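You operate a simulated robot arm through the tools that you are given. There is no shell and no other tool.

You are at the controls of a simulated robot arm. One attempt, no reset.

## Task
Put things in order on the work bench. At the end: the small ticket from the work bench stands where the blue gauge stood; the blue gauge from the work bench is in the yellow tray; the black cup from the work bench stands where the small ticket stood; the blue block from the work bench stands on top of the red carton; whatever was shut is shut again. Leave all else as you found it, and nothing knocked over. Set down upright: gauge.
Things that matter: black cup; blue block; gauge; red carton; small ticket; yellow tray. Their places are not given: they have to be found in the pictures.

It is judged by the outcome, as a careful person would: the job done as asked, and still so three seconds after it is handed in. It fails if anything else is knocked over, pushed out of place, dropped, spilled or broken.

## Robot
A 7-joint arm with a two-finger parallel gripper, fixed in place. Base frame: the origin is at the foot of the arm, x ahead of it, y to its left, z up; the work surface is at about z = 0. Lengths are in m, angles in degrees, forces in N, time in s.
With the tool pointing down near the work surface it reaches from about 0.24 to 0.62 m from the base axis. Its first joint turns from -66.0 to 66.0 degrees. Payload 2.6 kg.
Tool frame: the origin (TCP) lies between the finger pads and is the grasp point; the fingertips stand 0.03 m ahead of it; z points along the fingers, y is the line along which they close. Largest opening 0.094 m; finger width 0.028, thickness 0.01; the body of the gripper, 0.05 by 0.096 m, starts 0.055 m behind the TCP.
Orientation is that of the tool frame in the base frame, as a unit quaternion [x, y, z, w]. With the fingers straight down and closing along the base's y, the tool's x points along the base's -x, its y along +y and its z along -z.

## Interface
- The arm moves only by the tool nudge_tool. Its argument "motion" is a list of rows, each a list of 6 numbers: the shift along the base's x, y, z in mm, then the turn, a rotation vector about the base's x, y, z in degrees. In form: [[dx, dy, dz, wx, wy, wz], ...]. A call has 1 to 20 rows; each row shifts and turns the commanded pose from where the row before left it. "fingers" is the opening, from 0 (shut) to 1 (fully open), set as the call begins (left out, the last holds). A row lasts 0.2 s, in which the tool goes at most 0.05 m and 8.6 degrees; a call with a longer step from one row to the next is refused whole, and so is a gripper value outside its range. Where a pose cannot be reached the arm comes as near as it can. A force on the tool above 40 N (or 10 N above the force at the start of the call, whichever is more), or a blocked arm, ends the call early, and 0.2 s more pass. Each finger travels about 0.072 m/s and halts on what it meets, pressing with about 22 N; the grip force reading is that of the motor and also rises with nothing between the fingers. The clock runs only during rows and for 0.2 s after the last one: add rows that do not move to give the fingers time. The reply holds the time, the measured pose of the TCP, the force on the tool along the base axes, the opening and the grip force, in the units named above and with some noise, with the torque about the TCP (base axes, N m) and any sound that the robot's microphone picked up, and new pictures: "views" is both (left out), scene, wrist or none.
- Cameras (640 x 400 px; columns grow to the right, rows downward): "scene" is fixed at [0.0401, 0.4345, 0.5626]; the picture's right is [-0.74, -0.67, 0.00], its down [-0.38, 0.43, -0.82] and it looks along [0.55, -0.61, -0.58] (base axes); focal length 315 px, centre (320, 200). "wrist" rides on the gripper at [0.076, 0.014, -0.102] in the tool frame; the picture's right is [-0.18, 0.98, 0.00], its down [-0.75, -0.14, -0.64] and it looks along [-0.63, -0.12, 0.77] (tool axes); focal length 243 px, centre (320, 200).
- point_at(camera, pixels): there is no depth. For up to 12 entries [column, row, z] of the newest picture of that camera ("zoom" is the newest enlarged one), the place [x, y] in the base frame at which the ray of that pixel passes the height z, good to about 0.002 m. The clock stands still meanwhile.
- inspect(camera, box): a new picture of the part [left, top, right, bottom] of that camera's present view, enlarged. The clock stands still meanwhile.
- hand_in(): hands the job in; it is judged then, once.

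Unless the task says otherwise, let go and move clear before handing in.

The tools are called after ">>>" by a JSON object that holds its "fn" and its "kwargs". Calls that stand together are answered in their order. nudge_tool: Moves the arm, as the interface text tells. Its arguments: {"type":"object","properties":{"motion":{"type":"array","items":{"type":"array","items":{"type":"number"}}},"fingers":{"type":"number"},"views":{"type":"string","enum":["both","scene","wrist","none"]}},"required":["motion"]} The other tools are called the same way: point_at (camera, pixels) gives the place at which the rays of pixels pass given heights; inspect (camera, box) takes an enlarged picture of a part of a camera's view; hand_in () hands the job in.

At the start:

```text
clock: 0.0
eef_pos: [0.369, -0.1622, 0.2663]
tool_rot: [-0.001, 1.0, 0.0, 0.0]
force: [0.4, 0.6, 0.0]
torque: [-0.02, 0.02, -0.01]
width: 0.0938
grip_force: 0.1
```

scene: 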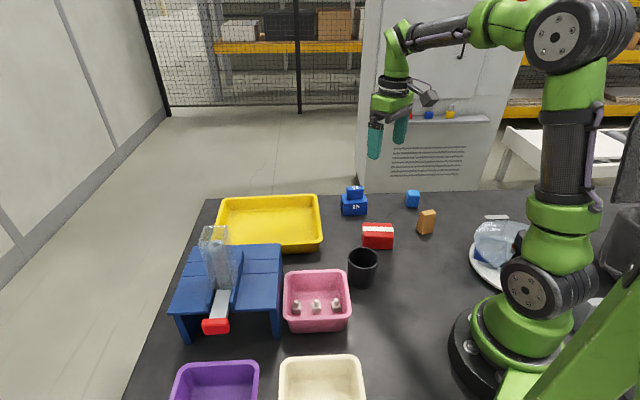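
wrist: 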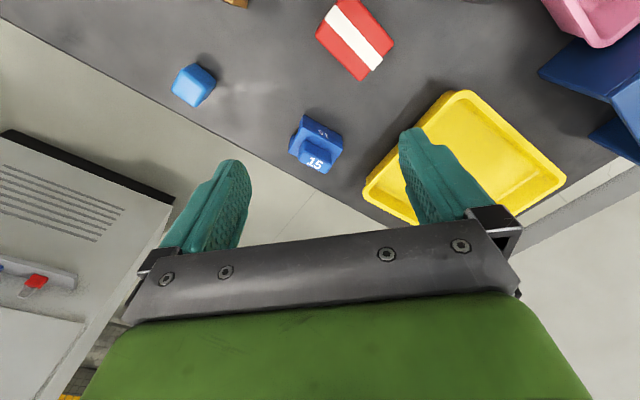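

The scene picture shows a yellow tray (270,222), a blue item with numbers (354,202), a blue cube (412,198), a red carton (377,236), a black cup (362,267) and a blue bench-like stand with a clear chute (215,290). I'll enlarge several areas to find the small ticket and anything shut.

>>> {"fn": "inspect", "kwargs": {"camera": "scene", "box": [330, 170, 450, 300]}}

>>> {"fn": "inspect", "kwargs": {"camera": "scene", "box": [440, 190, 640, 315]}}

>>> {"fn": "inspect", "kwargs": {"camera": "scene", "box": [150, 210, 360, 345]}}

>>> {"fn": "inspect", "kwargs": {"camera": "wrist", "box": [160, 0, 420, 180]}}

```text
3.08 times, centred on (390, 235) of scene
```

zoom: 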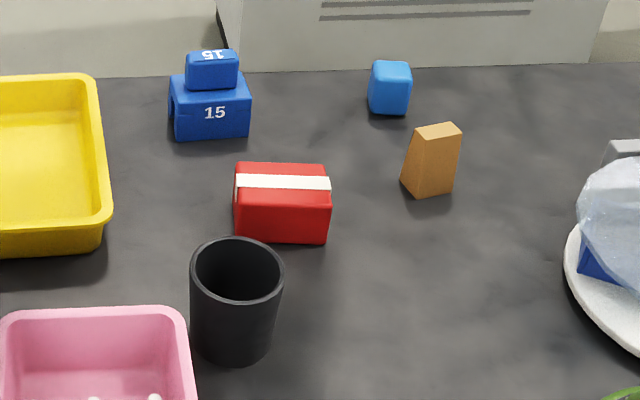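

```text
3.20 times, centred on (540, 252) of scene
```

zoom: 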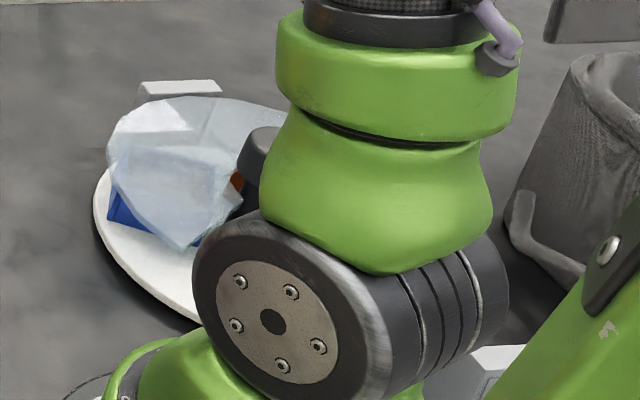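

```text
2.96 times, centred on (255, 278) of scene
```

zoom: 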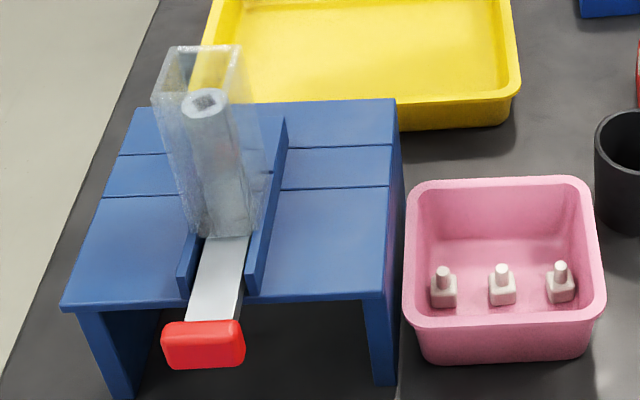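

```text
2.22 times, centred on (290, 90) of wrist
```

zoom: 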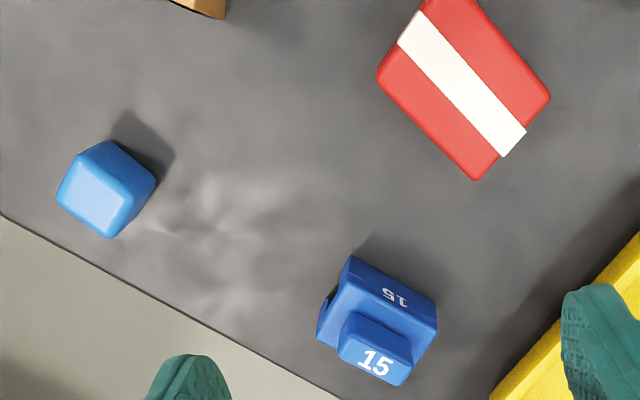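

The number-marked blue piece (354,202) and the plate with a crumpled translucent cover (497,245) with a white thing behind it (497,217) are unclear. I'll get ground positions for the visible things before moving the wrist camera to see better.

>>> {"fn": "point_at", "kwargs": {"camera": "scene", "pixels": [[354, 213, 0.0], [412, 206, 0.0], [426, 233, 0.0], [377, 248, 0.0], [362, 280, 0.0], [270, 235, 0.0], [497, 218, 0.0], [490, 280, 0.0], [317, 315, 0.0], [216, 328, 0.05], [320, 375, 0.0], [216, 380, 0.0]]}}

>>> {"fn": "inspect", "kwargs": {"camera": "scene", "box": [460, 205, 540, 295]}}

>>> {"fn": "inspect", "kwargs": {"camera": "scene", "box": [150, 330, 390, 400]}}

>>> {"fn": "inspect", "kwargs": {"camera": "scene", "box": [335, 175, 375, 225]}}

```text
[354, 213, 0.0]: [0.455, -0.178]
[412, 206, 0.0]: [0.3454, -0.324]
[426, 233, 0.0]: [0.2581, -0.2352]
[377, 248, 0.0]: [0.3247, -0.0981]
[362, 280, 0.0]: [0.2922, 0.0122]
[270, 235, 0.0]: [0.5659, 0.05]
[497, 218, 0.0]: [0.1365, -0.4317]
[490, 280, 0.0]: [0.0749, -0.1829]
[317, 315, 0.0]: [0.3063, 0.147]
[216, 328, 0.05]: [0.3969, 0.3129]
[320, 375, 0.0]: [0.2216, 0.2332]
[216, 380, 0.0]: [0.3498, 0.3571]
```

```text
4.44 times, centred on (500, 250) of scene
```

zoom: 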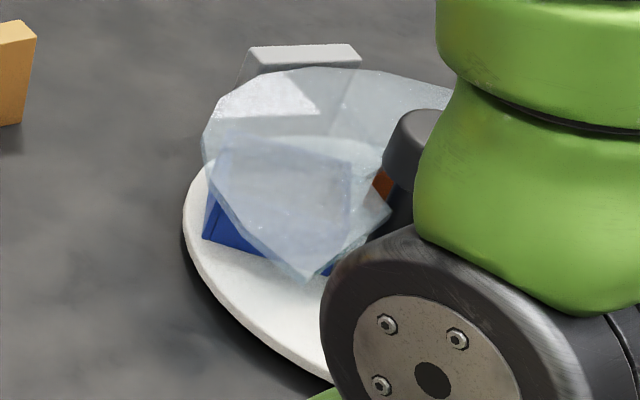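

```text
2.67 times, centred on (270, 365) of scene
```

zoom: 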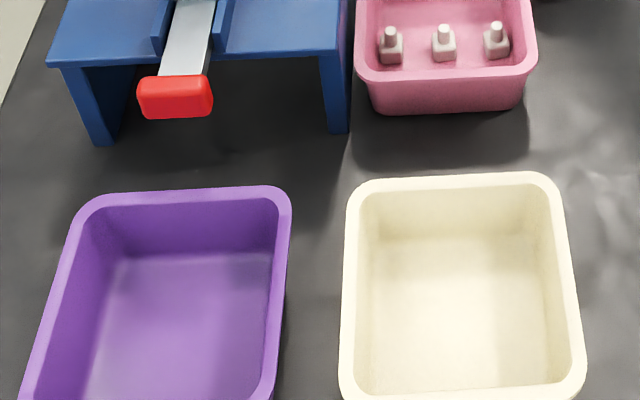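

```text
8.00 times, centred on (355, 200) of scene
```

zoom: 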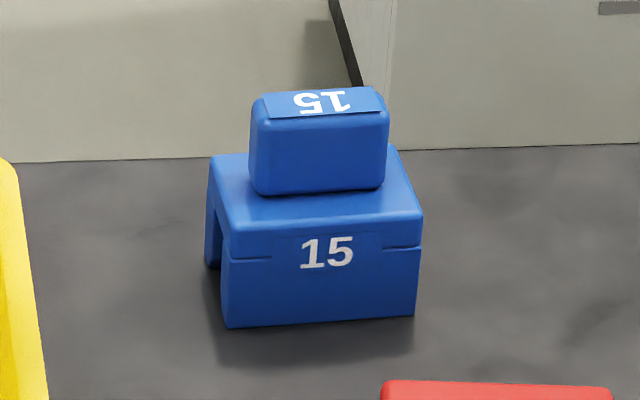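

The blue bridge-shaped piece marked "15" (354,202) is the gauge, but no ticket is visible yet; the white thing by the plate (497,217) and area near the arm's foot are hidden. I'll yaw the tool toward the right side and lift a little to look there with the wrist camera.

>>> {"fn": "nudge_tool", "kwargs": {"motion": [[-8, -2, 6, 0, 0, -8.5], [-8, -2, 6, 0, 0, -8.5], [-8, -2, 6, 0, 0, -8.5], [-8, -2, 6, 0, 0, -8.5], [-8, -2, 6, 0, 0, -8.5], [-8, -2, 6, 0, 0, -8.5], [-8, -2, 6, 0, 0, -8.5], [-8, -2, 6, 0, 0, -8.5], [-8, -2, 6, 0, 0, -8.5], [-8, -2, 6, 0, 0, -8.5]]}}

```text
clock: 2.2
eef_pos: [0.2857, -0.1827, 0.3232]
tool_rot: [0.676, 0.737, 0.0, 0.0]
force: [0.2, 0.0, -0.1]
torque: [0.02, 0.01, -0.01]
width: 0.0941
grip_force: 0.0
```

scene: 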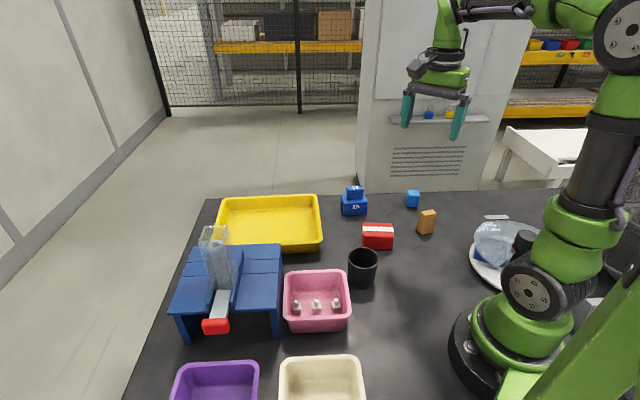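
wrist: 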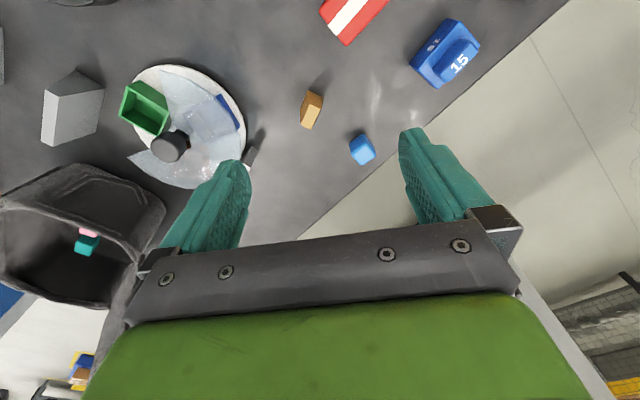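

The wrist picture shows a round carousel with a green box (145,105), a blue box under a translucent cover (215,115), a grey hub, a grey block (70,105) and a waste-bin. I'll enlarge it.

>>> {"fn": "inspect", "kwargs": {"camera": "wrist", "box": [100, 50, 280, 200]}}

>>> {"fn": "inspect", "kwargs": {"camera": "wrist", "box": [0, 0, 180, 150]}}

>>> {"fn": "inspect", "kwargs": {"camera": "wrist", "box": [0, 150, 160, 400]}}

>>> {"fn": "point_at", "kwargs": {"camera": "wrist", "pixels": [[145, 105, 0.0], [171, 147, 0.05], [230, 115, 0.0], [252, 152, 0.0], [70, 110, 0.0], [310, 120, 0.0], [362, 155, 0.0], [448, 80, 0.0]]}}

```text
2.67 times, centred on (190, 125) of wrist
```

zoom: 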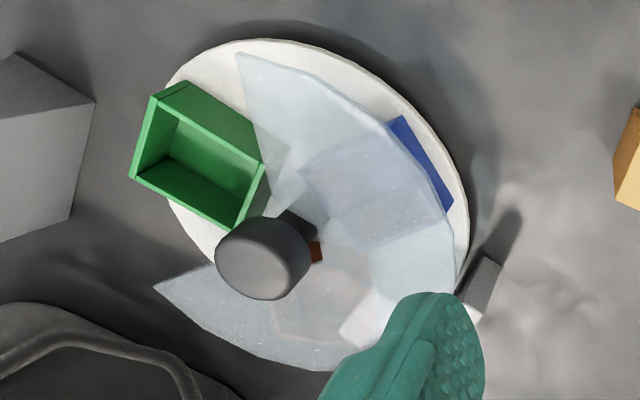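

```text
2.67 times, centred on (90, 75) of wrist
```

zoom: 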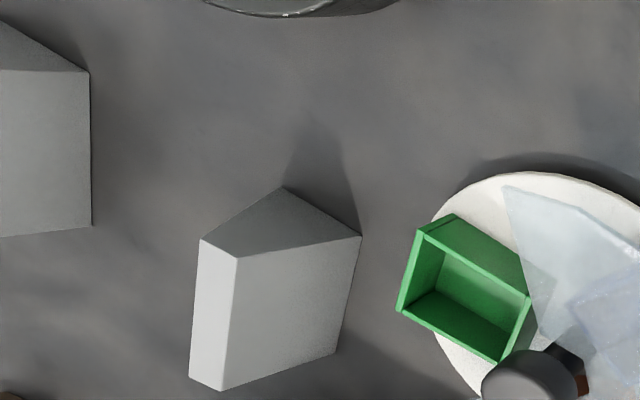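

```text
1.60 times, centred on (80, 275) of wrist
```

zoom: 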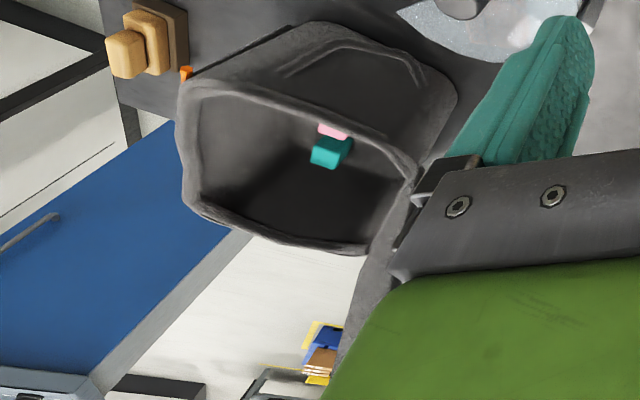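

```text
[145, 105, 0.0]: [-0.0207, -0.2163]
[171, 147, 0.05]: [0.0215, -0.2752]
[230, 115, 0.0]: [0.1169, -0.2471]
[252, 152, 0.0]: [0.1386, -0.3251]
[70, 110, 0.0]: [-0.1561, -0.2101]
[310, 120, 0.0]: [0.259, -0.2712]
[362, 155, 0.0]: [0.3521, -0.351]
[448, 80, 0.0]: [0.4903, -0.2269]
```

The carousel, bin and grey blocks look like surroundings; still no obvious ticket. I'll enlarge the orange piece (310,108) and the blue cube (362,150) to see whether either is a ticket.

>>> {"fn": "inspect", "kwargs": {"camera": "wrist", "box": [270, 70, 400, 180]}}

>>> {"fn": "inspect", "kwargs": {"camera": "scene", "box": [400, 180, 450, 245]}}

>>> {"fn": "inspect", "kwargs": {"camera": "scene", "box": [270, 260, 400, 345]}}

>>> {"fn": "inspect", "kwargs": {"camera": "scene", "box": [200, 180, 340, 270]}}

```text
3.64 times, centred on (335, 125) of wrist
```

zoom: 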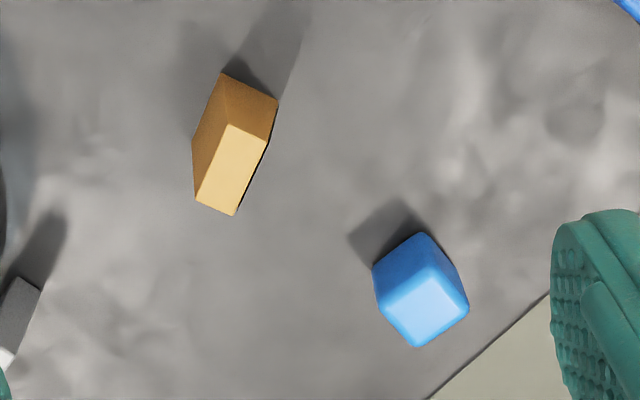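

```text
6.15 times, centred on (425, 212) of scene
```

zoom: 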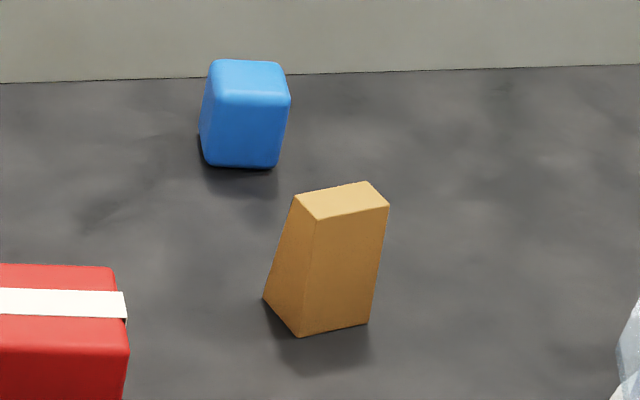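

```text
4.71 times, centred on (335, 302) of scene
```

zoom: 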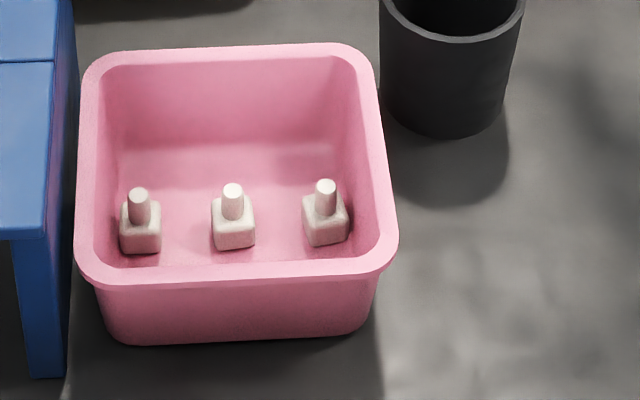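

```text
4.44 times, centred on (270, 225) of scene
```

zoom: 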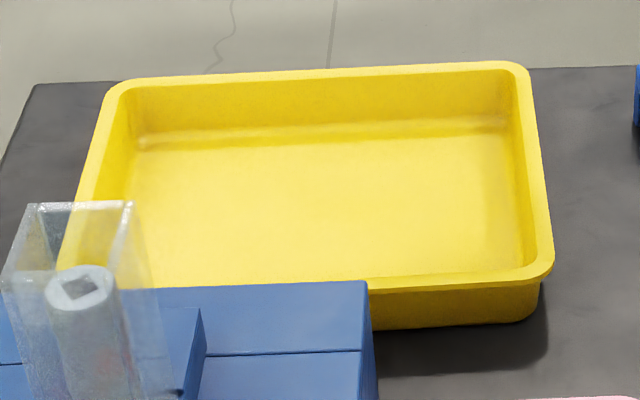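

The orange piece is a plain wooden wedge and the blue one a plain cube; a small grey-white piece by the carousel at wrist (252,152) → about (0.139,-0.325) is half-hidden by the finger. I'll move the tool -60 mm in x and -80 mm in y to uncover it.

>>> {"fn": "nudge_tool", "kwargs": {"motion": [[-10, -14, 0, 0, 0, 0], [-10, -14, 0, 0, 0, 0], [-10, -14, 0, 0, 0, 0], [-10, -14, 0, 0, 0, 0], [-10, -14, 0, 0, 0, 0], [-10, -14, 0, 0, 0, 0]]}}

```text
clock: 3.6
eef_pos: [0.228, -0.2685, 0.3272]
tool_rot: [0.676, 0.737, 0.0, 0.0]
force: [-0.7, 0.2, 0.2]
torque: [-0.01, -0.01, -0.01]
width: 0.0938
grip_force: 0.0
```

scene: 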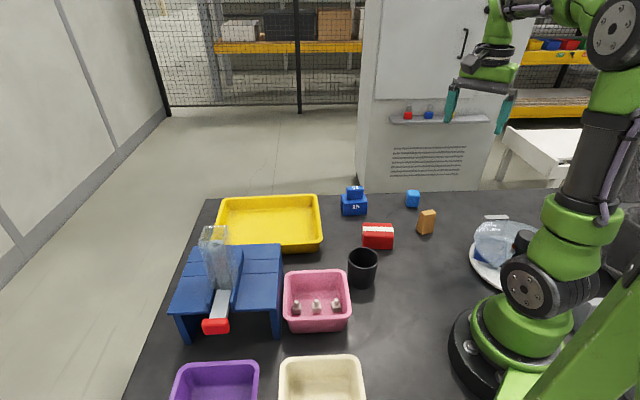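
wrist: 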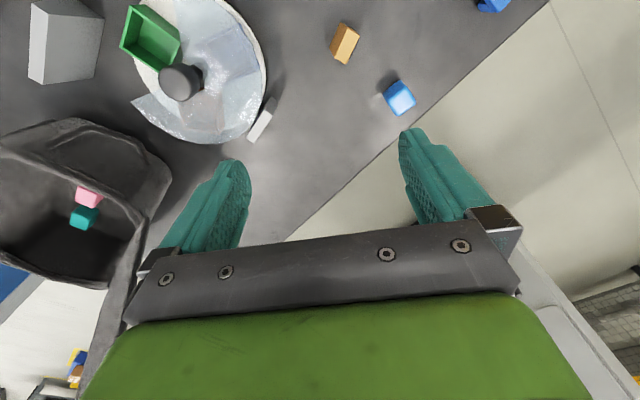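

>>> {"fn": "inspect", "kwargs": {"camera": "wrist", "box": [100, 0, 300, 160]}}

>>> {"fn": "inspect", "kwargs": {"camera": "wrist", "box": [300, 0, 440, 130]}}

>>> {"fn": "point_at", "kwargs": {"camera": "wrist", "pixels": [[258, 137, 0.0], [250, 140, 0.03], [270, 115, 0.03], [272, 100, 0.0], [340, 60, 0.0], [402, 110, 0.0]]}}

```text
2.50 times, centred on (200, 80) of wrist
```

zoom: 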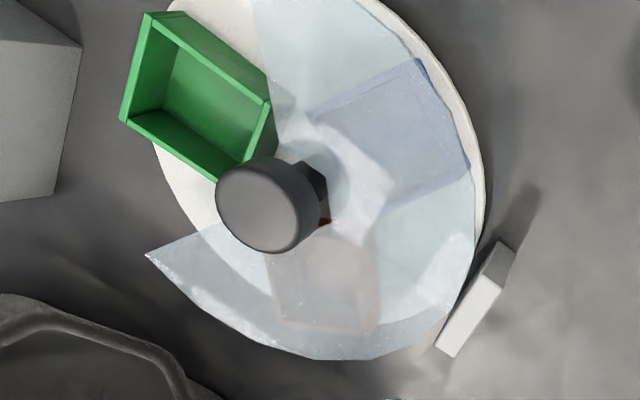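

```text
3.08 times, centred on (370, 65) of wrist
```

zoom: 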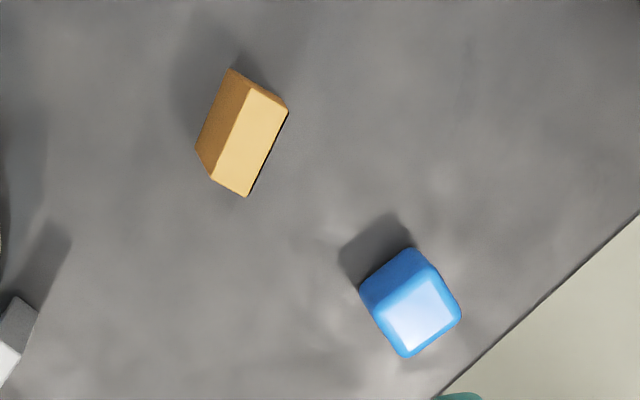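

```text
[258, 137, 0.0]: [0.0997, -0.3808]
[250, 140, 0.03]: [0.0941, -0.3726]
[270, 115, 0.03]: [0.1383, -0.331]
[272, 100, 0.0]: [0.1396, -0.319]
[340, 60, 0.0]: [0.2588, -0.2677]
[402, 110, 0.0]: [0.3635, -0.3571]
```

The grey-white piece is a tall pillar beside the carousel cover, not a ticket. I'll swing to the left side with yaw to view the rest of the bench (behind the dispenser and trays).

>>> {"fn": "nudge_tool", "kwargs": {"motion": [[4, 15, 1, 0, 0, 8.5], [4, 15, 1, 0, 0, 8.5], [4, 15, 1, 0, 0, 8.5], [4, 15, 1, 0, 0, 8.5], [4, 15, 1, 0, 0, 8.5], [4, 15, 1, 0, 0, 8.5], [4, 15, 1, 0, 0, 8.5], [4, 15, 1, 0, 0, 8.5], [4, 15, 1, 0, 0, 8.5], [4, 15, 1, 0, 0, 8.5], [4, 15, 1, 0, 0, 8.5], [4, 15, 1, 0, 0, 8.5], [4, 15, 1, 0, 0, 8.5], [4, 15, 1, 0, 0, 8.5], [4, 15, 1, 0, 0, 8.5], [4, 15, 1, 0, 0, 8.5], [4, 15, 1, 0, 0, 8.5]]}}

```text
clock: 7.2
eef_pos: [0.2963, -0.0112, 0.3428]
tool_rot: [-0.497, 0.868, 0.0, -0.001]
force: [-0.5, -0.1, 0.6]
torque: [0.0, 0.0, 0.0]
width: 0.094
grip_force: 0.1
```

scene: 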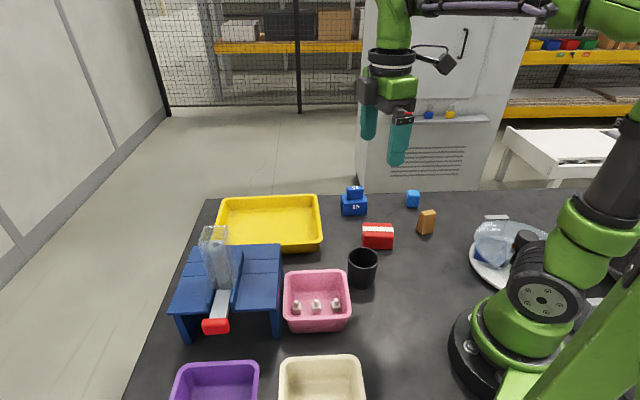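
wrist: 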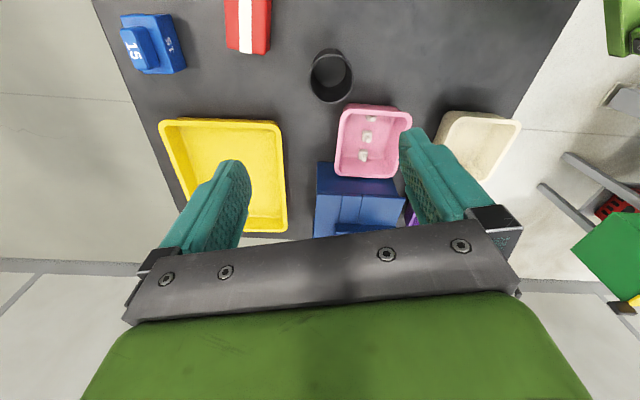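

No ticket in the open on the left side either. I'll enlarge the cup's inside (331,72), the gauge (153,43) and the trays.

>>> {"fn": "inspect", "kwargs": {"camera": "wrist", "box": [280, 30, 420, 120]}}

>>> {"fn": "inspect", "kwargs": {"camera": "wrist", "box": [100, 0, 280, 110]}}

>>> {"fn": "inspect", "kwargs": {"camera": "wrist", "box": [300, 90, 540, 250]}}

>>> {"fn": "inspect", "kwargs": {"camera": "scene", "box": [160, 210, 300, 350]}}

```text
4.44 times, centred on (350, 75) of wrist
```

zoom: 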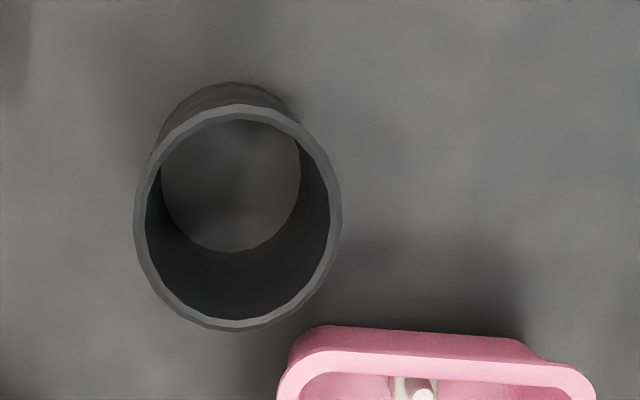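

```text
3.56 times, centred on (190, 55) of wrist
```

zoom: 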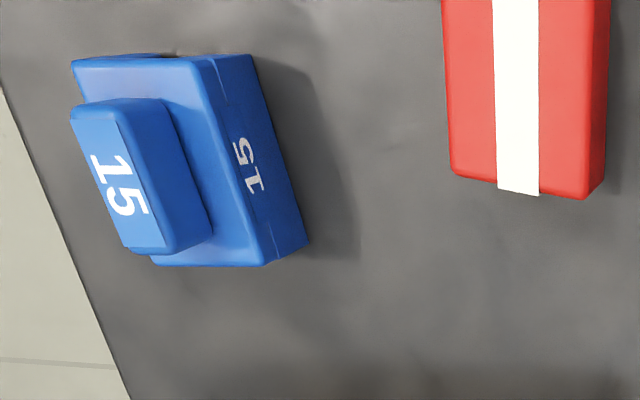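

```text
2.50 times, centred on (420, 170) of wrist
```

zoom: 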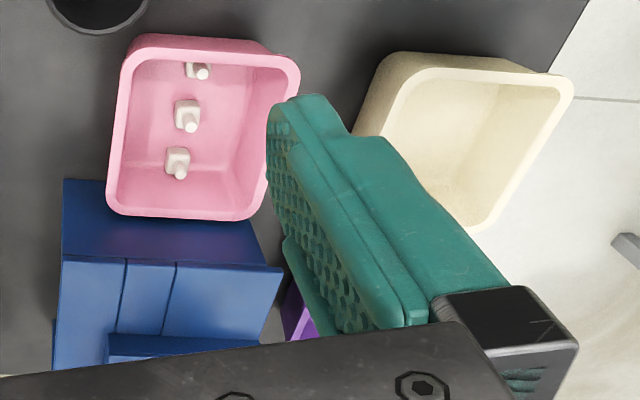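

```text
2.86 times, centred on (230, 280) of scene
```

zoom: 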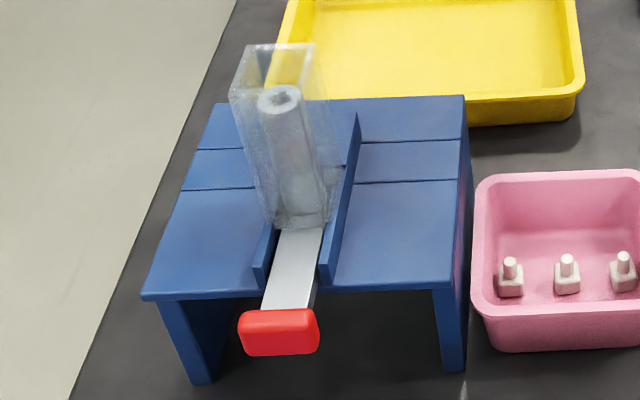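

The cup is empty and open-topped and no ticket shows. I'll check where the bench edges are and then look at parts still unseen (around the purple/cream trays and behind the dispenser).

>>> {"fn": "point_at", "kwargs": {"camera": "wrist", "pixels": [[560, 40, 0.0], [525, 110, 0.0], [100, 20, 0.0], [150, 140, 0.0], [470, 150, 0.0], [332, 85, 0.0], [370, 165, 0.0], [350, 215, 0.1], [155, 55, 0.0], [250, 40, 0.0]]}}

>>> {"fn": "nudge_tool", "kwargs": {"motion": [[-5, 15, 3, 0, 0, 4], [-5, 15, 3, 0, 0, 4], [-5, 15, 3, 0, 0, 4], [-5, 15, 3, 0, 0, 4], [-5, 15, 3, 0, 0, 4], [-5, 15, 3, 0, 0, 4], [-5, 15, 3, 0, 0, 4], [-5, 15, 3, 0, 0, 4], [-5, 15, 3, 0, 0, 4], [-5, 15, 3, 0, 0, 4]]}}

```text
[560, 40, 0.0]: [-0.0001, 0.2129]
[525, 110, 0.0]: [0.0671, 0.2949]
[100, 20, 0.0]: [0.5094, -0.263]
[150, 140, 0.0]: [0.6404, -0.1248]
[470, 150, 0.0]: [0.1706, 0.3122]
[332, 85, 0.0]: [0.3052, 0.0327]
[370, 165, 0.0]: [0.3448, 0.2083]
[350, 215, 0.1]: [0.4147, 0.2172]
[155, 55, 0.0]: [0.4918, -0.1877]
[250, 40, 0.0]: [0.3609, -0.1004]
```

```text
clock: 9.4
eef_pos: [0.2444, 0.1388, 0.3738]
tool_rot: [0.764, -0.646, 0.0, 0.0]
force: [-0.2, -0.5, -0.3]
torque: [0.03, 0.0, 0.01]
width: 0.094
grip_force: 0.0
```

scene: 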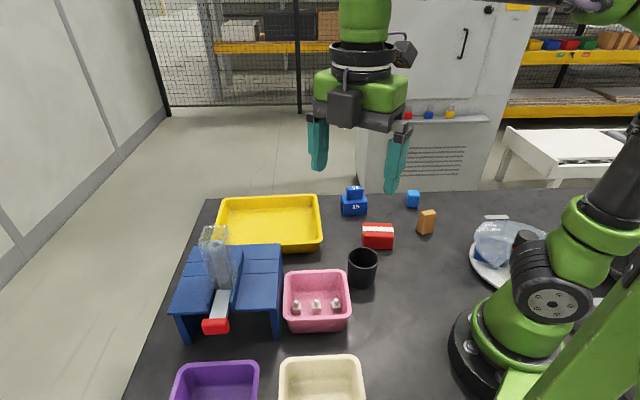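
wrist: 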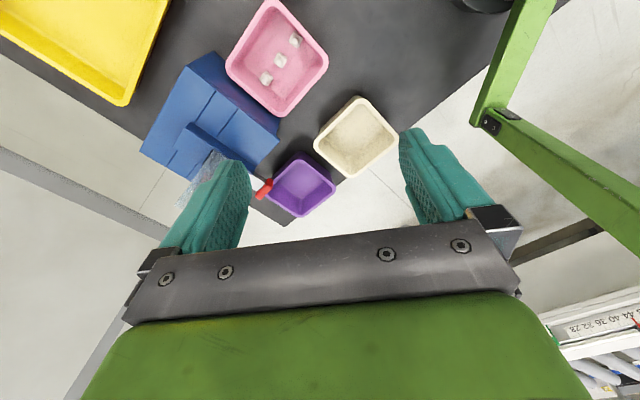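

The left side holds only the trays and dispenser; nothing ticket-like. I'll enlarge the dispenser in this wrist view and the rest of the picture for anything small.

>>> {"fn": "inspect", "kwargs": {"camera": "wrist", "box": [120, 40, 300, 220]}}

>>> {"fn": "inspect", "kwargs": {"camera": "wrist", "box": [260, 0, 420, 220]}}

>>> {"fn": "inspect", "kwargs": {"camera": "scene", "box": [160, 280, 300, 360]}}

>>> {"fn": "inspect", "kwargs": {"camera": "scene", "box": [360, 190, 500, 400]}}

```text
2.22 times, centred on (210, 130) of wrist
```

zoom: 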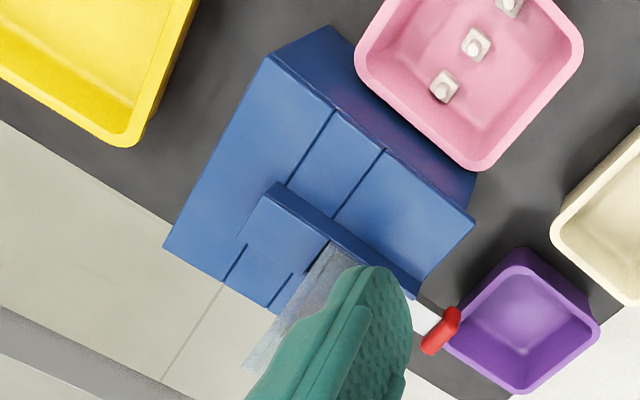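

```text
1.82 times, centred on (340, 110) of wrist
```

zoom: 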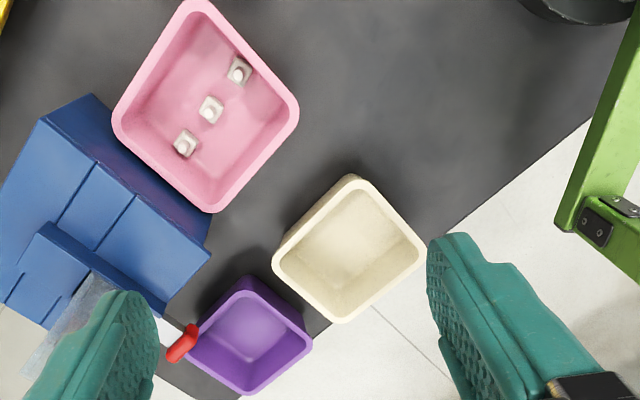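

```text
4.57 times, centred on (230, 320) of scene
```

zoom: 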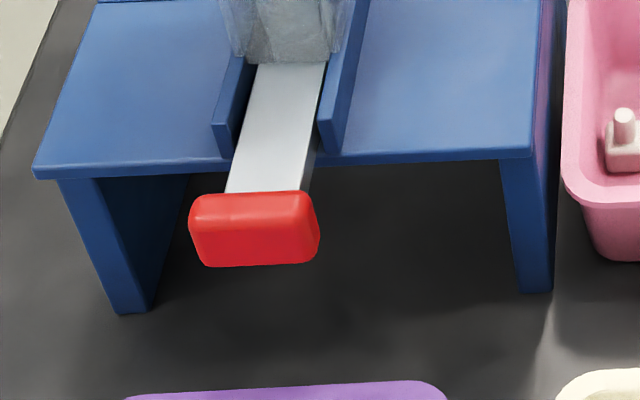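

```text
1.90 times, centred on (430, 295) of scene
```

zoom: 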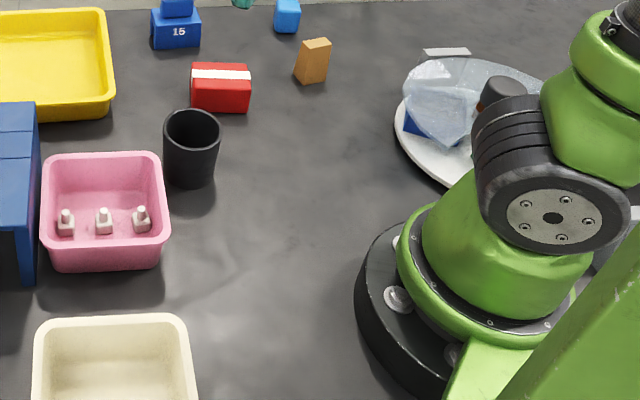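

Loose pieces on the bench number five: cup, cube, gauge, carton and the orange piece (427,222); the five named loose things match them one-to-one, so the orange piece should be the small ticket. I'll measure corners in the scene view, and move the tool above the gauge for a close look.

>>> {"fn": "point_at", "kwargs": {"camera": "scene", "pixels": [[342.9, 215.9, 0.0], [366.9, 214.4, 0.0], [340.6, 208.3, 0.0], [342.9, 205, 0.035], [367.7, 203.3, 0.035], [341.5, 194.5, 0.035], [364, 193, 0.035], [413, 205, 0.0], [420, 235, 0.0], [433, 233, 0.0]]}}

>>> {"fn": "nudge_tool", "kwargs": {"motion": [[10, -18, -4, 0, 0, -8], [10, -18, -4, 0, 0, -8], [10, -18, -4, 0, 0, -8], [10, -18, -4, 0, 0, -8], [10, -18, -4, 0, 0, -8], [10, -18, -4, 0, 0, -8], [10, -18, -4, 0, 0, -8], [10, -18, -4, 0, 0, -8], [10, -18, -4, 0, 0, -8], [10, -18, -4, 0, 0, -8], [10, -18, -4, 0, 0, -8], [10, -18, -4, 0, 0, -8], [10, -18, -4, 0, 0, -4], [10, -18, -4, 0, 0, 0], [10, -18, -4, 0, 0, 0], [10, -18, -4, 0, 0, 0], [10, -18, -4, 0, 0, 0], [10, -18, -4, 0, 0, 0]]}}

```text
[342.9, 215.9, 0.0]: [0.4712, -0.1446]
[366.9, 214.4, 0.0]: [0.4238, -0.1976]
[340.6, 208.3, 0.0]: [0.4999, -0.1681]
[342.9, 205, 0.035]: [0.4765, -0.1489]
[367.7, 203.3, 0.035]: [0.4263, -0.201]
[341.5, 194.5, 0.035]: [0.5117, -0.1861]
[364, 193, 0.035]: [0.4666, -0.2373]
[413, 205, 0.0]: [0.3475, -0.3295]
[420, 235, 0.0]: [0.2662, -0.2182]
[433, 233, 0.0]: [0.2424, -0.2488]
```

```text
clock: 13.2
eef_pos: [0.4275, -0.1837, 0.2994]
tool_rot: [0.004, 1.0, 0.0, 0.0]
force: [-0.3, 0.1, 0.6]
torque: [-0.02, 0.01, 0.01]
width: 0.0939
grip_force: 0.1
```

scene: 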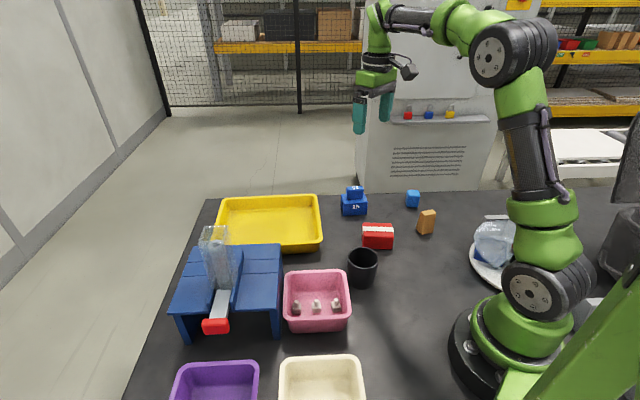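
wrist: 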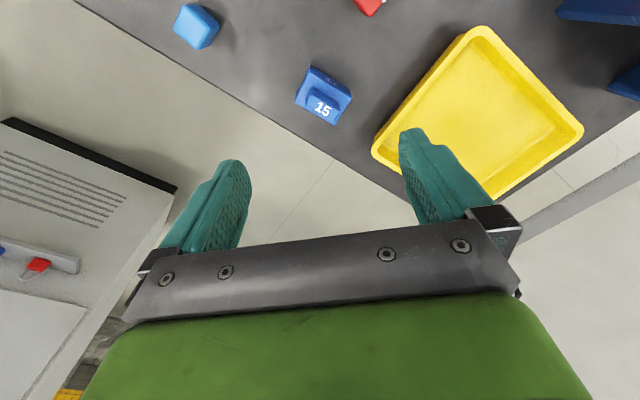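

The gauge base corners come out at about (0.471,-0.145), (0.424,-0.198) and rear (0.51,-0.186), so its centre is near (0.467,-0.192) with its long axis at about 48°. I'll move above it, yaw +44° so the fingers close across its narrow side, and descend to z≈0.2 for a close look.

>>> {"fn": "nudge_tool", "kwargs": {"motion": [[6.6, -1.4, -16, 0, 0, 7.4], [6.6, -1.4, -16, 0, 0, 7.4], [6.6, -1.4, -16, 0, 0, 7.4], [6.6, -1.4, -16, 0, 0, 7.4], [6.6, -1.4, -16, 0, 0, 7.4], [6.6, -1.4, -16, 0, 0, 7.4]]}}

```text
clock: 14.6
eef_pos: [0.4653, -0.1933, 0.2039]
tool_rot: [-0.375, 0.927, 0.0, 0.0]
force: [-0.7, 0.9, 0.0]
torque: [0.01, 0.03, -0.02]
width: 0.0939
grip_force: 0.0
```

scene: 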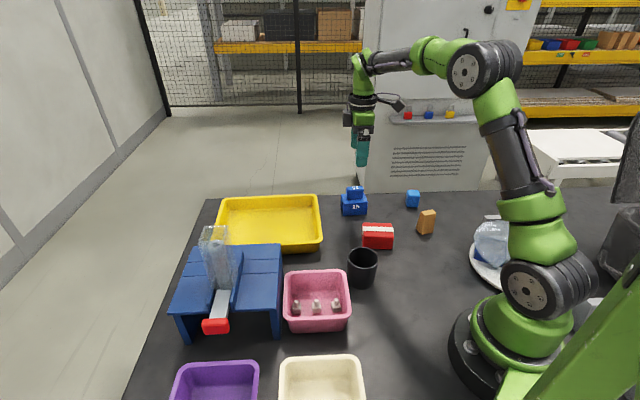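
wrist: 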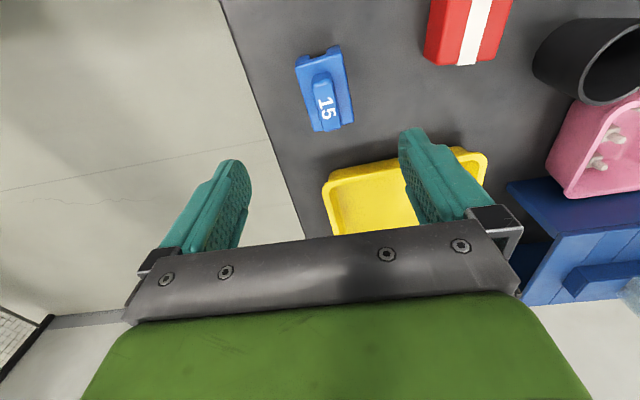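

>>> {"fn": "inspect", "kwargs": {"camera": "wrist", "box": [270, 30, 380, 150]}}

```text
3.33 times, centred on (325, 90) of wrist
```

zoom: 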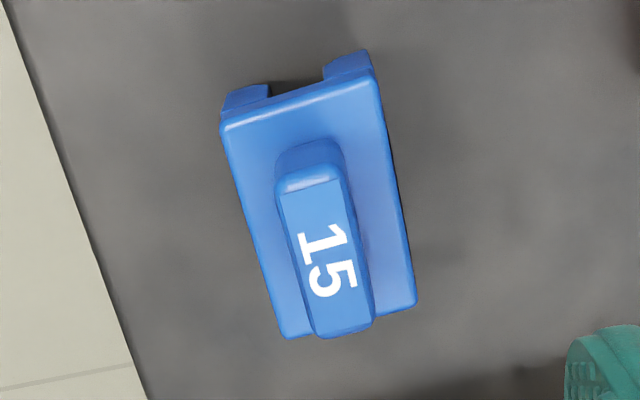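

The close view shows the gauge's long axis slightly tilted in the picture. I'll take points of its handle and base at several heights from both cameras to fix its height, position and angle.

>>> {"fn": "point_at", "kwargs": {"camera": "zoom", "pixels": [[280, 192, 0.06], [340, 178, 0.06], [372, 322, 0.06], [318, 335, 0.06], [280, 192, 0.075], [340, 178, 0.075], [372, 322, 0.075], [318, 335, 0.075], [222, 125, 0.035], [375, 80, 0.035], [285, 338, 0.035], [415, 303, 0.035]]}}

>>> {"fn": "point_at", "kwargs": {"camera": "scene", "pixels": [[347.25, 190, 0.06], [363.1, 188.75, 0.06], [348.1, 186.9, 0.06], [362.25, 186, 0.06], [347.25, 190, 0.075], [363.1, 188.75, 0.075], [348.1, 186.9, 0.075], [362.25, 186, 0.075], [341, 195, 0.035], [342.75, 205.5, 0.035], [367.5, 202, 0.035], [364.4, 193.75, 0.035]]}}

```text
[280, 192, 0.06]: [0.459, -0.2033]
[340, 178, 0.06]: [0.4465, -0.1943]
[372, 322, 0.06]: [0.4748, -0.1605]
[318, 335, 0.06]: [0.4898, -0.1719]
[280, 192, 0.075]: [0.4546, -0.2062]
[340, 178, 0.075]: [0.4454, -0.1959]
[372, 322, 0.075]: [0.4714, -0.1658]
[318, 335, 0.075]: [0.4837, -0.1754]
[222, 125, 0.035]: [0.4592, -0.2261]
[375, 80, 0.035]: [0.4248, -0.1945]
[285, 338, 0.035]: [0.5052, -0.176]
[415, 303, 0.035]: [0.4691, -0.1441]
```

```text
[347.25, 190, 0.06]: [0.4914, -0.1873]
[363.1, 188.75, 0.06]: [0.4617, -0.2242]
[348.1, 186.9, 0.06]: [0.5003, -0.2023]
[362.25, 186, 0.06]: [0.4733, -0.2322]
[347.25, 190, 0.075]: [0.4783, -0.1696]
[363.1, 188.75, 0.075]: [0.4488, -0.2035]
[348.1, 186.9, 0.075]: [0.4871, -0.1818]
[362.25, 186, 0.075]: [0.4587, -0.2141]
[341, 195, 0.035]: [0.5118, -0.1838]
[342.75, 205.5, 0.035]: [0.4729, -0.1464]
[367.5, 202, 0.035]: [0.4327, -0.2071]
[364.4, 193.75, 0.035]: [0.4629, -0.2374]
```

Handle top fits z≈0.08 and base top z≈0.04; handle centre ≈(0.463,-0.186), long axis ≈48°. I'll now measure the yellow tray's rim and floor and the red carton corners to plan clearance and the set-down spot.

>>> {"fn": "inspect", "kwargs": {"camera": "scene", "box": [200, 185, 400, 310]}}

>>> {"fn": "point_at", "kwargs": {"camera": "scene", "pixels": [[222, 200, 0.05], [318, 196, 0.05], [322, 241, 0.05], [283, 251, 0.05], [302, 233, 0.005], [235, 238, 0.005], [300, 212, 0.005], [393, 248, 0.0], [363, 247, 0.0], [362, 225, 0.045], [391, 224, 0.045], [393, 236, 0.045]]}}

```text
3.20 times, centred on (300, 248) of scene
```

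zoom: 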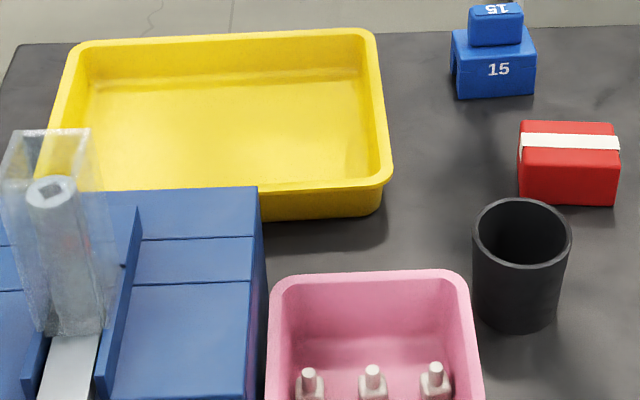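

```text
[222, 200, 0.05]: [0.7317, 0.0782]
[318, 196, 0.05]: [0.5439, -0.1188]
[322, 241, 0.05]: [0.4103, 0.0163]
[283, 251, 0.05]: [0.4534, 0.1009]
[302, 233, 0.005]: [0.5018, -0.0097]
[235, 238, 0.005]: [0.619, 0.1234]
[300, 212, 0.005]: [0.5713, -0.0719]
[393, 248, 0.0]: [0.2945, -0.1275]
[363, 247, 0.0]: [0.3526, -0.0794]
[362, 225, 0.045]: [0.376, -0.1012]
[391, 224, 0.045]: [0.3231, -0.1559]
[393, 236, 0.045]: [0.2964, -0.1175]
```

The tray's right rim runs (0.544,-0.119)–(0.410,0.016), so a good inside spot is about (0.54,0.014). I'll align over the handle (dx -3, dy +7.5, yaw +4°), half-close the fingers and descend to z≈0.135 to check alignment.

>>> {"fn": "nudge_tool", "kwargs": {"motion": [[-1, 2.5, -23, 0, 0, 2], [-1, 2.5, -23, 0, 0, 2], [-1, 2.5, -23, 0, 0, 0], [0, 0, 0, 0, 0, 0]], "fingers": 0.55}}

```text
clock: 15.6
eef_pos: [0.4606, -0.1872, 0.134]
tool_rot: [-0.406, 0.914, 0.0, 0.0]
force: [-0.7, 0.1, -0.2]
torque: [0.06, -0.02, -0.02]
width: 0.0518
grip_force: 0.0
```

scene: 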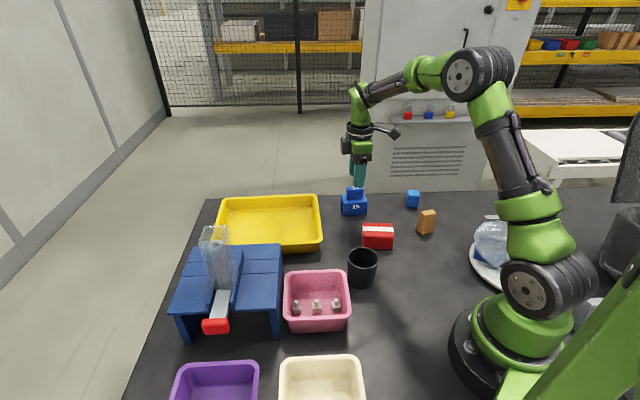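
wrist: 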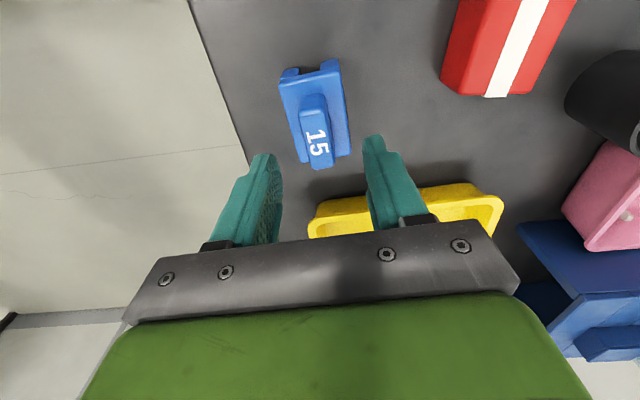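

The handle now sits at about (316,140), roughly between the open fingers. I'll measure its top face at z=0.08 in an enlarged picture.

>>> {"fn": "inspect", "kwargs": {"camera": "wrist", "box": [260, 50, 370, 180]}}

```text
3.08 times, centred on (315, 115) of wrist
```

zoom: 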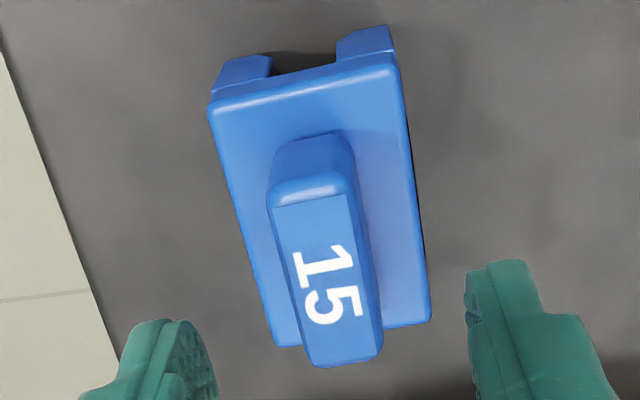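

>>> {"fn": "point_at", "kwargs": {"camera": "zoom", "pixels": [[275, 205, 0.08], [348, 192, 0.08], [378, 350, 0.08], [312, 362, 0.08], [208, 103, 0.04], [395, 68, 0.04], [272, 345, 0.04], [430, 318, 0.04], [215, 85, 0.0], [395, 50, 0.0]]}}

```text
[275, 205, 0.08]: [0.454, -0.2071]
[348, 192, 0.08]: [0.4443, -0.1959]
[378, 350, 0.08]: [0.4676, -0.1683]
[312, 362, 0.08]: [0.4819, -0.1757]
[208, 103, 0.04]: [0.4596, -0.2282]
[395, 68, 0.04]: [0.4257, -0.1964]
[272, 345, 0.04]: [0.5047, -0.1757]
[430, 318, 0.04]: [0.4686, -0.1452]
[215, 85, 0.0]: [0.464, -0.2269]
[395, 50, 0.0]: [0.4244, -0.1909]
```

Handle centre is at (0.462,-0.187) and the TCP reads (0.461,-0.187), long axis ≈49° with the tool aligned within 1°. I'll go down 54 mm so the fingertips stay above the base top, watching force.

>>> {"fn": "nudge_tool", "kwargs": {"motion": [[0.3, 0, -18, 0, 0, 0], [0.3, 0, -18, 0, 0, 0.5], [0.4, 0, -18, 0, 0, 0.5], [0, 0, 0, 0, 0, 0]]}}

>>> {"fn": "nudge_tool", "kwargs": {"motion": [[0, 0, 0, 0, 0, 0], [0, 0, 0, 0, 0, 0], [0, 0, 0, 0, 0, 0], [0, 0, 0, 0, 0, 0]], "fingers": 0}}

```text
clock: 16.6
eef_pos: [0.4626, -0.1879, 0.08]
tool_rot: [-0.414, 0.91, 0.001, -0.001]
force: [0.8, 0.2, -0.2]
torque: [0.01, 0.0, 0.01]
width: 0.0517
grip_force: 0.1
```

scene: 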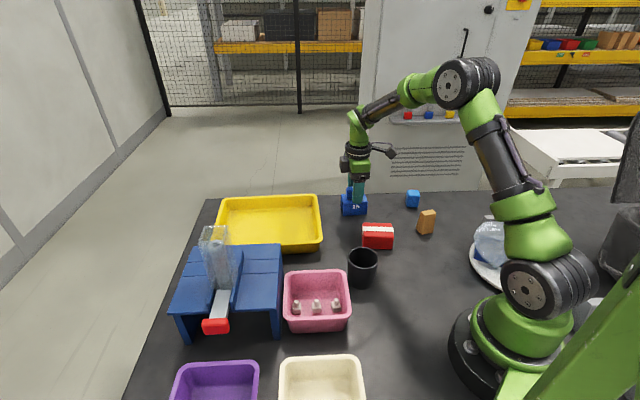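
wrist: 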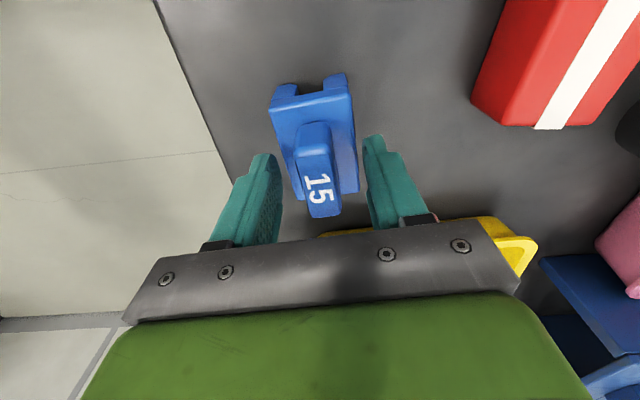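

```text
clock: 17.6
eef_pos: [0.4621, -0.1881, 0.0802]
tool_rot: [-0.414, 0.91, 0.0, -0.001]
force: [-0.3, -0.1, 0.2]
torque: [-0.01, -0.04, -0.04]
width: 0.0241
grip_force: 22.8
```

scene: 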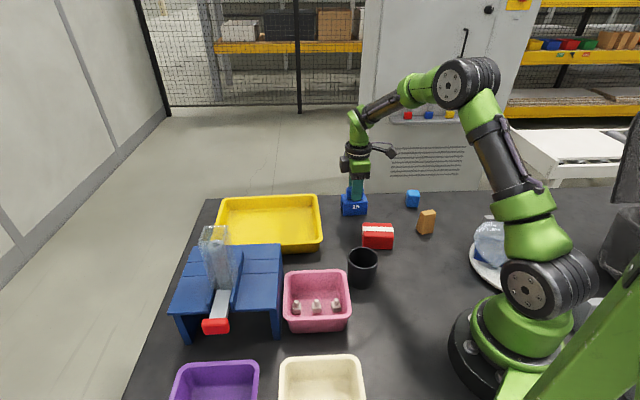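
wrist: 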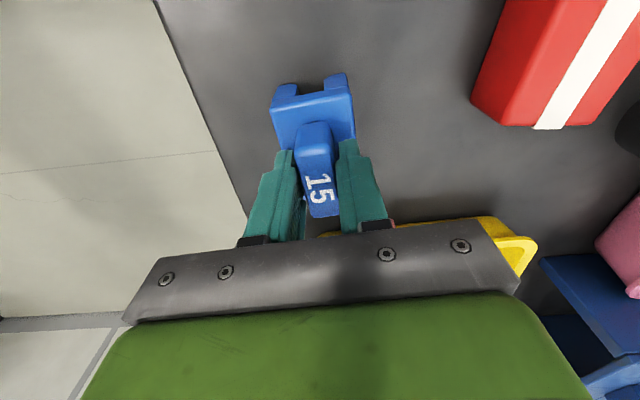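

The grip holds the handle at width 0.024 with 22.8 N. I'll lift straight up about 110 mm, then carry it over to the tray spot (0.54,0.014).

>>> {"fn": "nudge_tool", "kwargs": {"motion": [[0, 0, 8, 0, 0, 0], [0, 0, 16, 0, 0, 0], [0, 0, 20, 0, 0, 0], [0, 0, 20, 0, 0, 0], [0, 0, 20, 0, 0, 0], [0, 0, 20, 0, 0, 0], [0, 0, 8, 0, 0, 0]]}}

>>> {"fn": "nudge_tool", "kwargs": {"motion": [[4, 10, 0, 0, 0, 0], [7, 18, 0, 0, 0, 0], [7, 18, 0, 0, 0, 0], [7, 18, 0, 0, 0, 0], [7, 18, 0, 0, 0, 0], [7, 18, 0, 0, 0, 0], [7, 18, 0, 0, 0, 0], [7, 18, 0, 0, 0, 0], [7, 18, 0, 0, 0, 0], [7, 18, 0, 0, 0, 0], [7, 18, 0, 0, 0, 0], [4, 12, 0, 0, 0, 0], [0, 0, 0, 0, 0, 0]]}}

```text
clock: 19.2
eef_pos: [0.4618, -0.1885, 0.1919]
tool_rot: [-0.414, 0.91, 0.001, 0.0]
force: [0.6, 0.3, -0.8]
torque: [0.01, 0.02, 0.03]
width: 0.0
grip_force: 21.6
```

scene: 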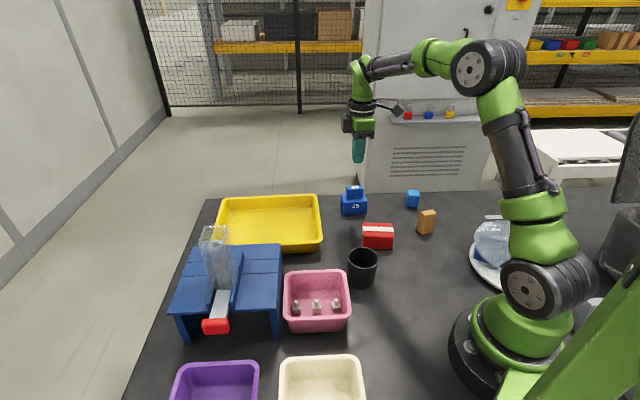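
wrist: 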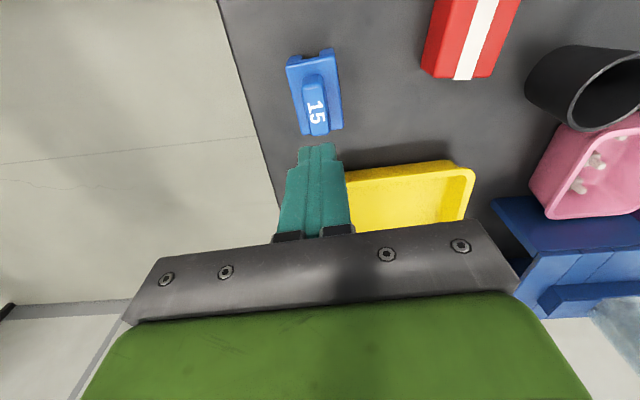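

```text
clock: 22.0
eef_pos: [0.5416, 0.016, 0.1926]
tool_rot: [-0.414, 0.91, 0.0, 0.0]
force: [-0.3, -0.3, 0.3]
torque: [0.0, -0.01, 0.01]
width: 0.0
grip_force: 22.2
```

scene: 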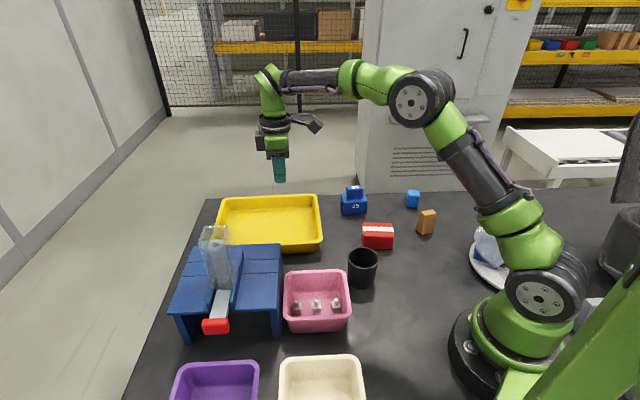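
wrist: 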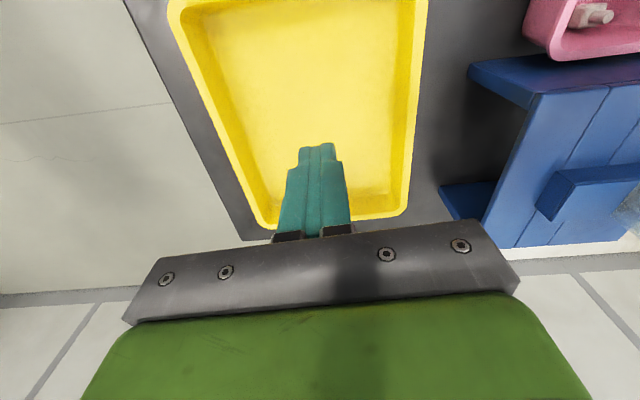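

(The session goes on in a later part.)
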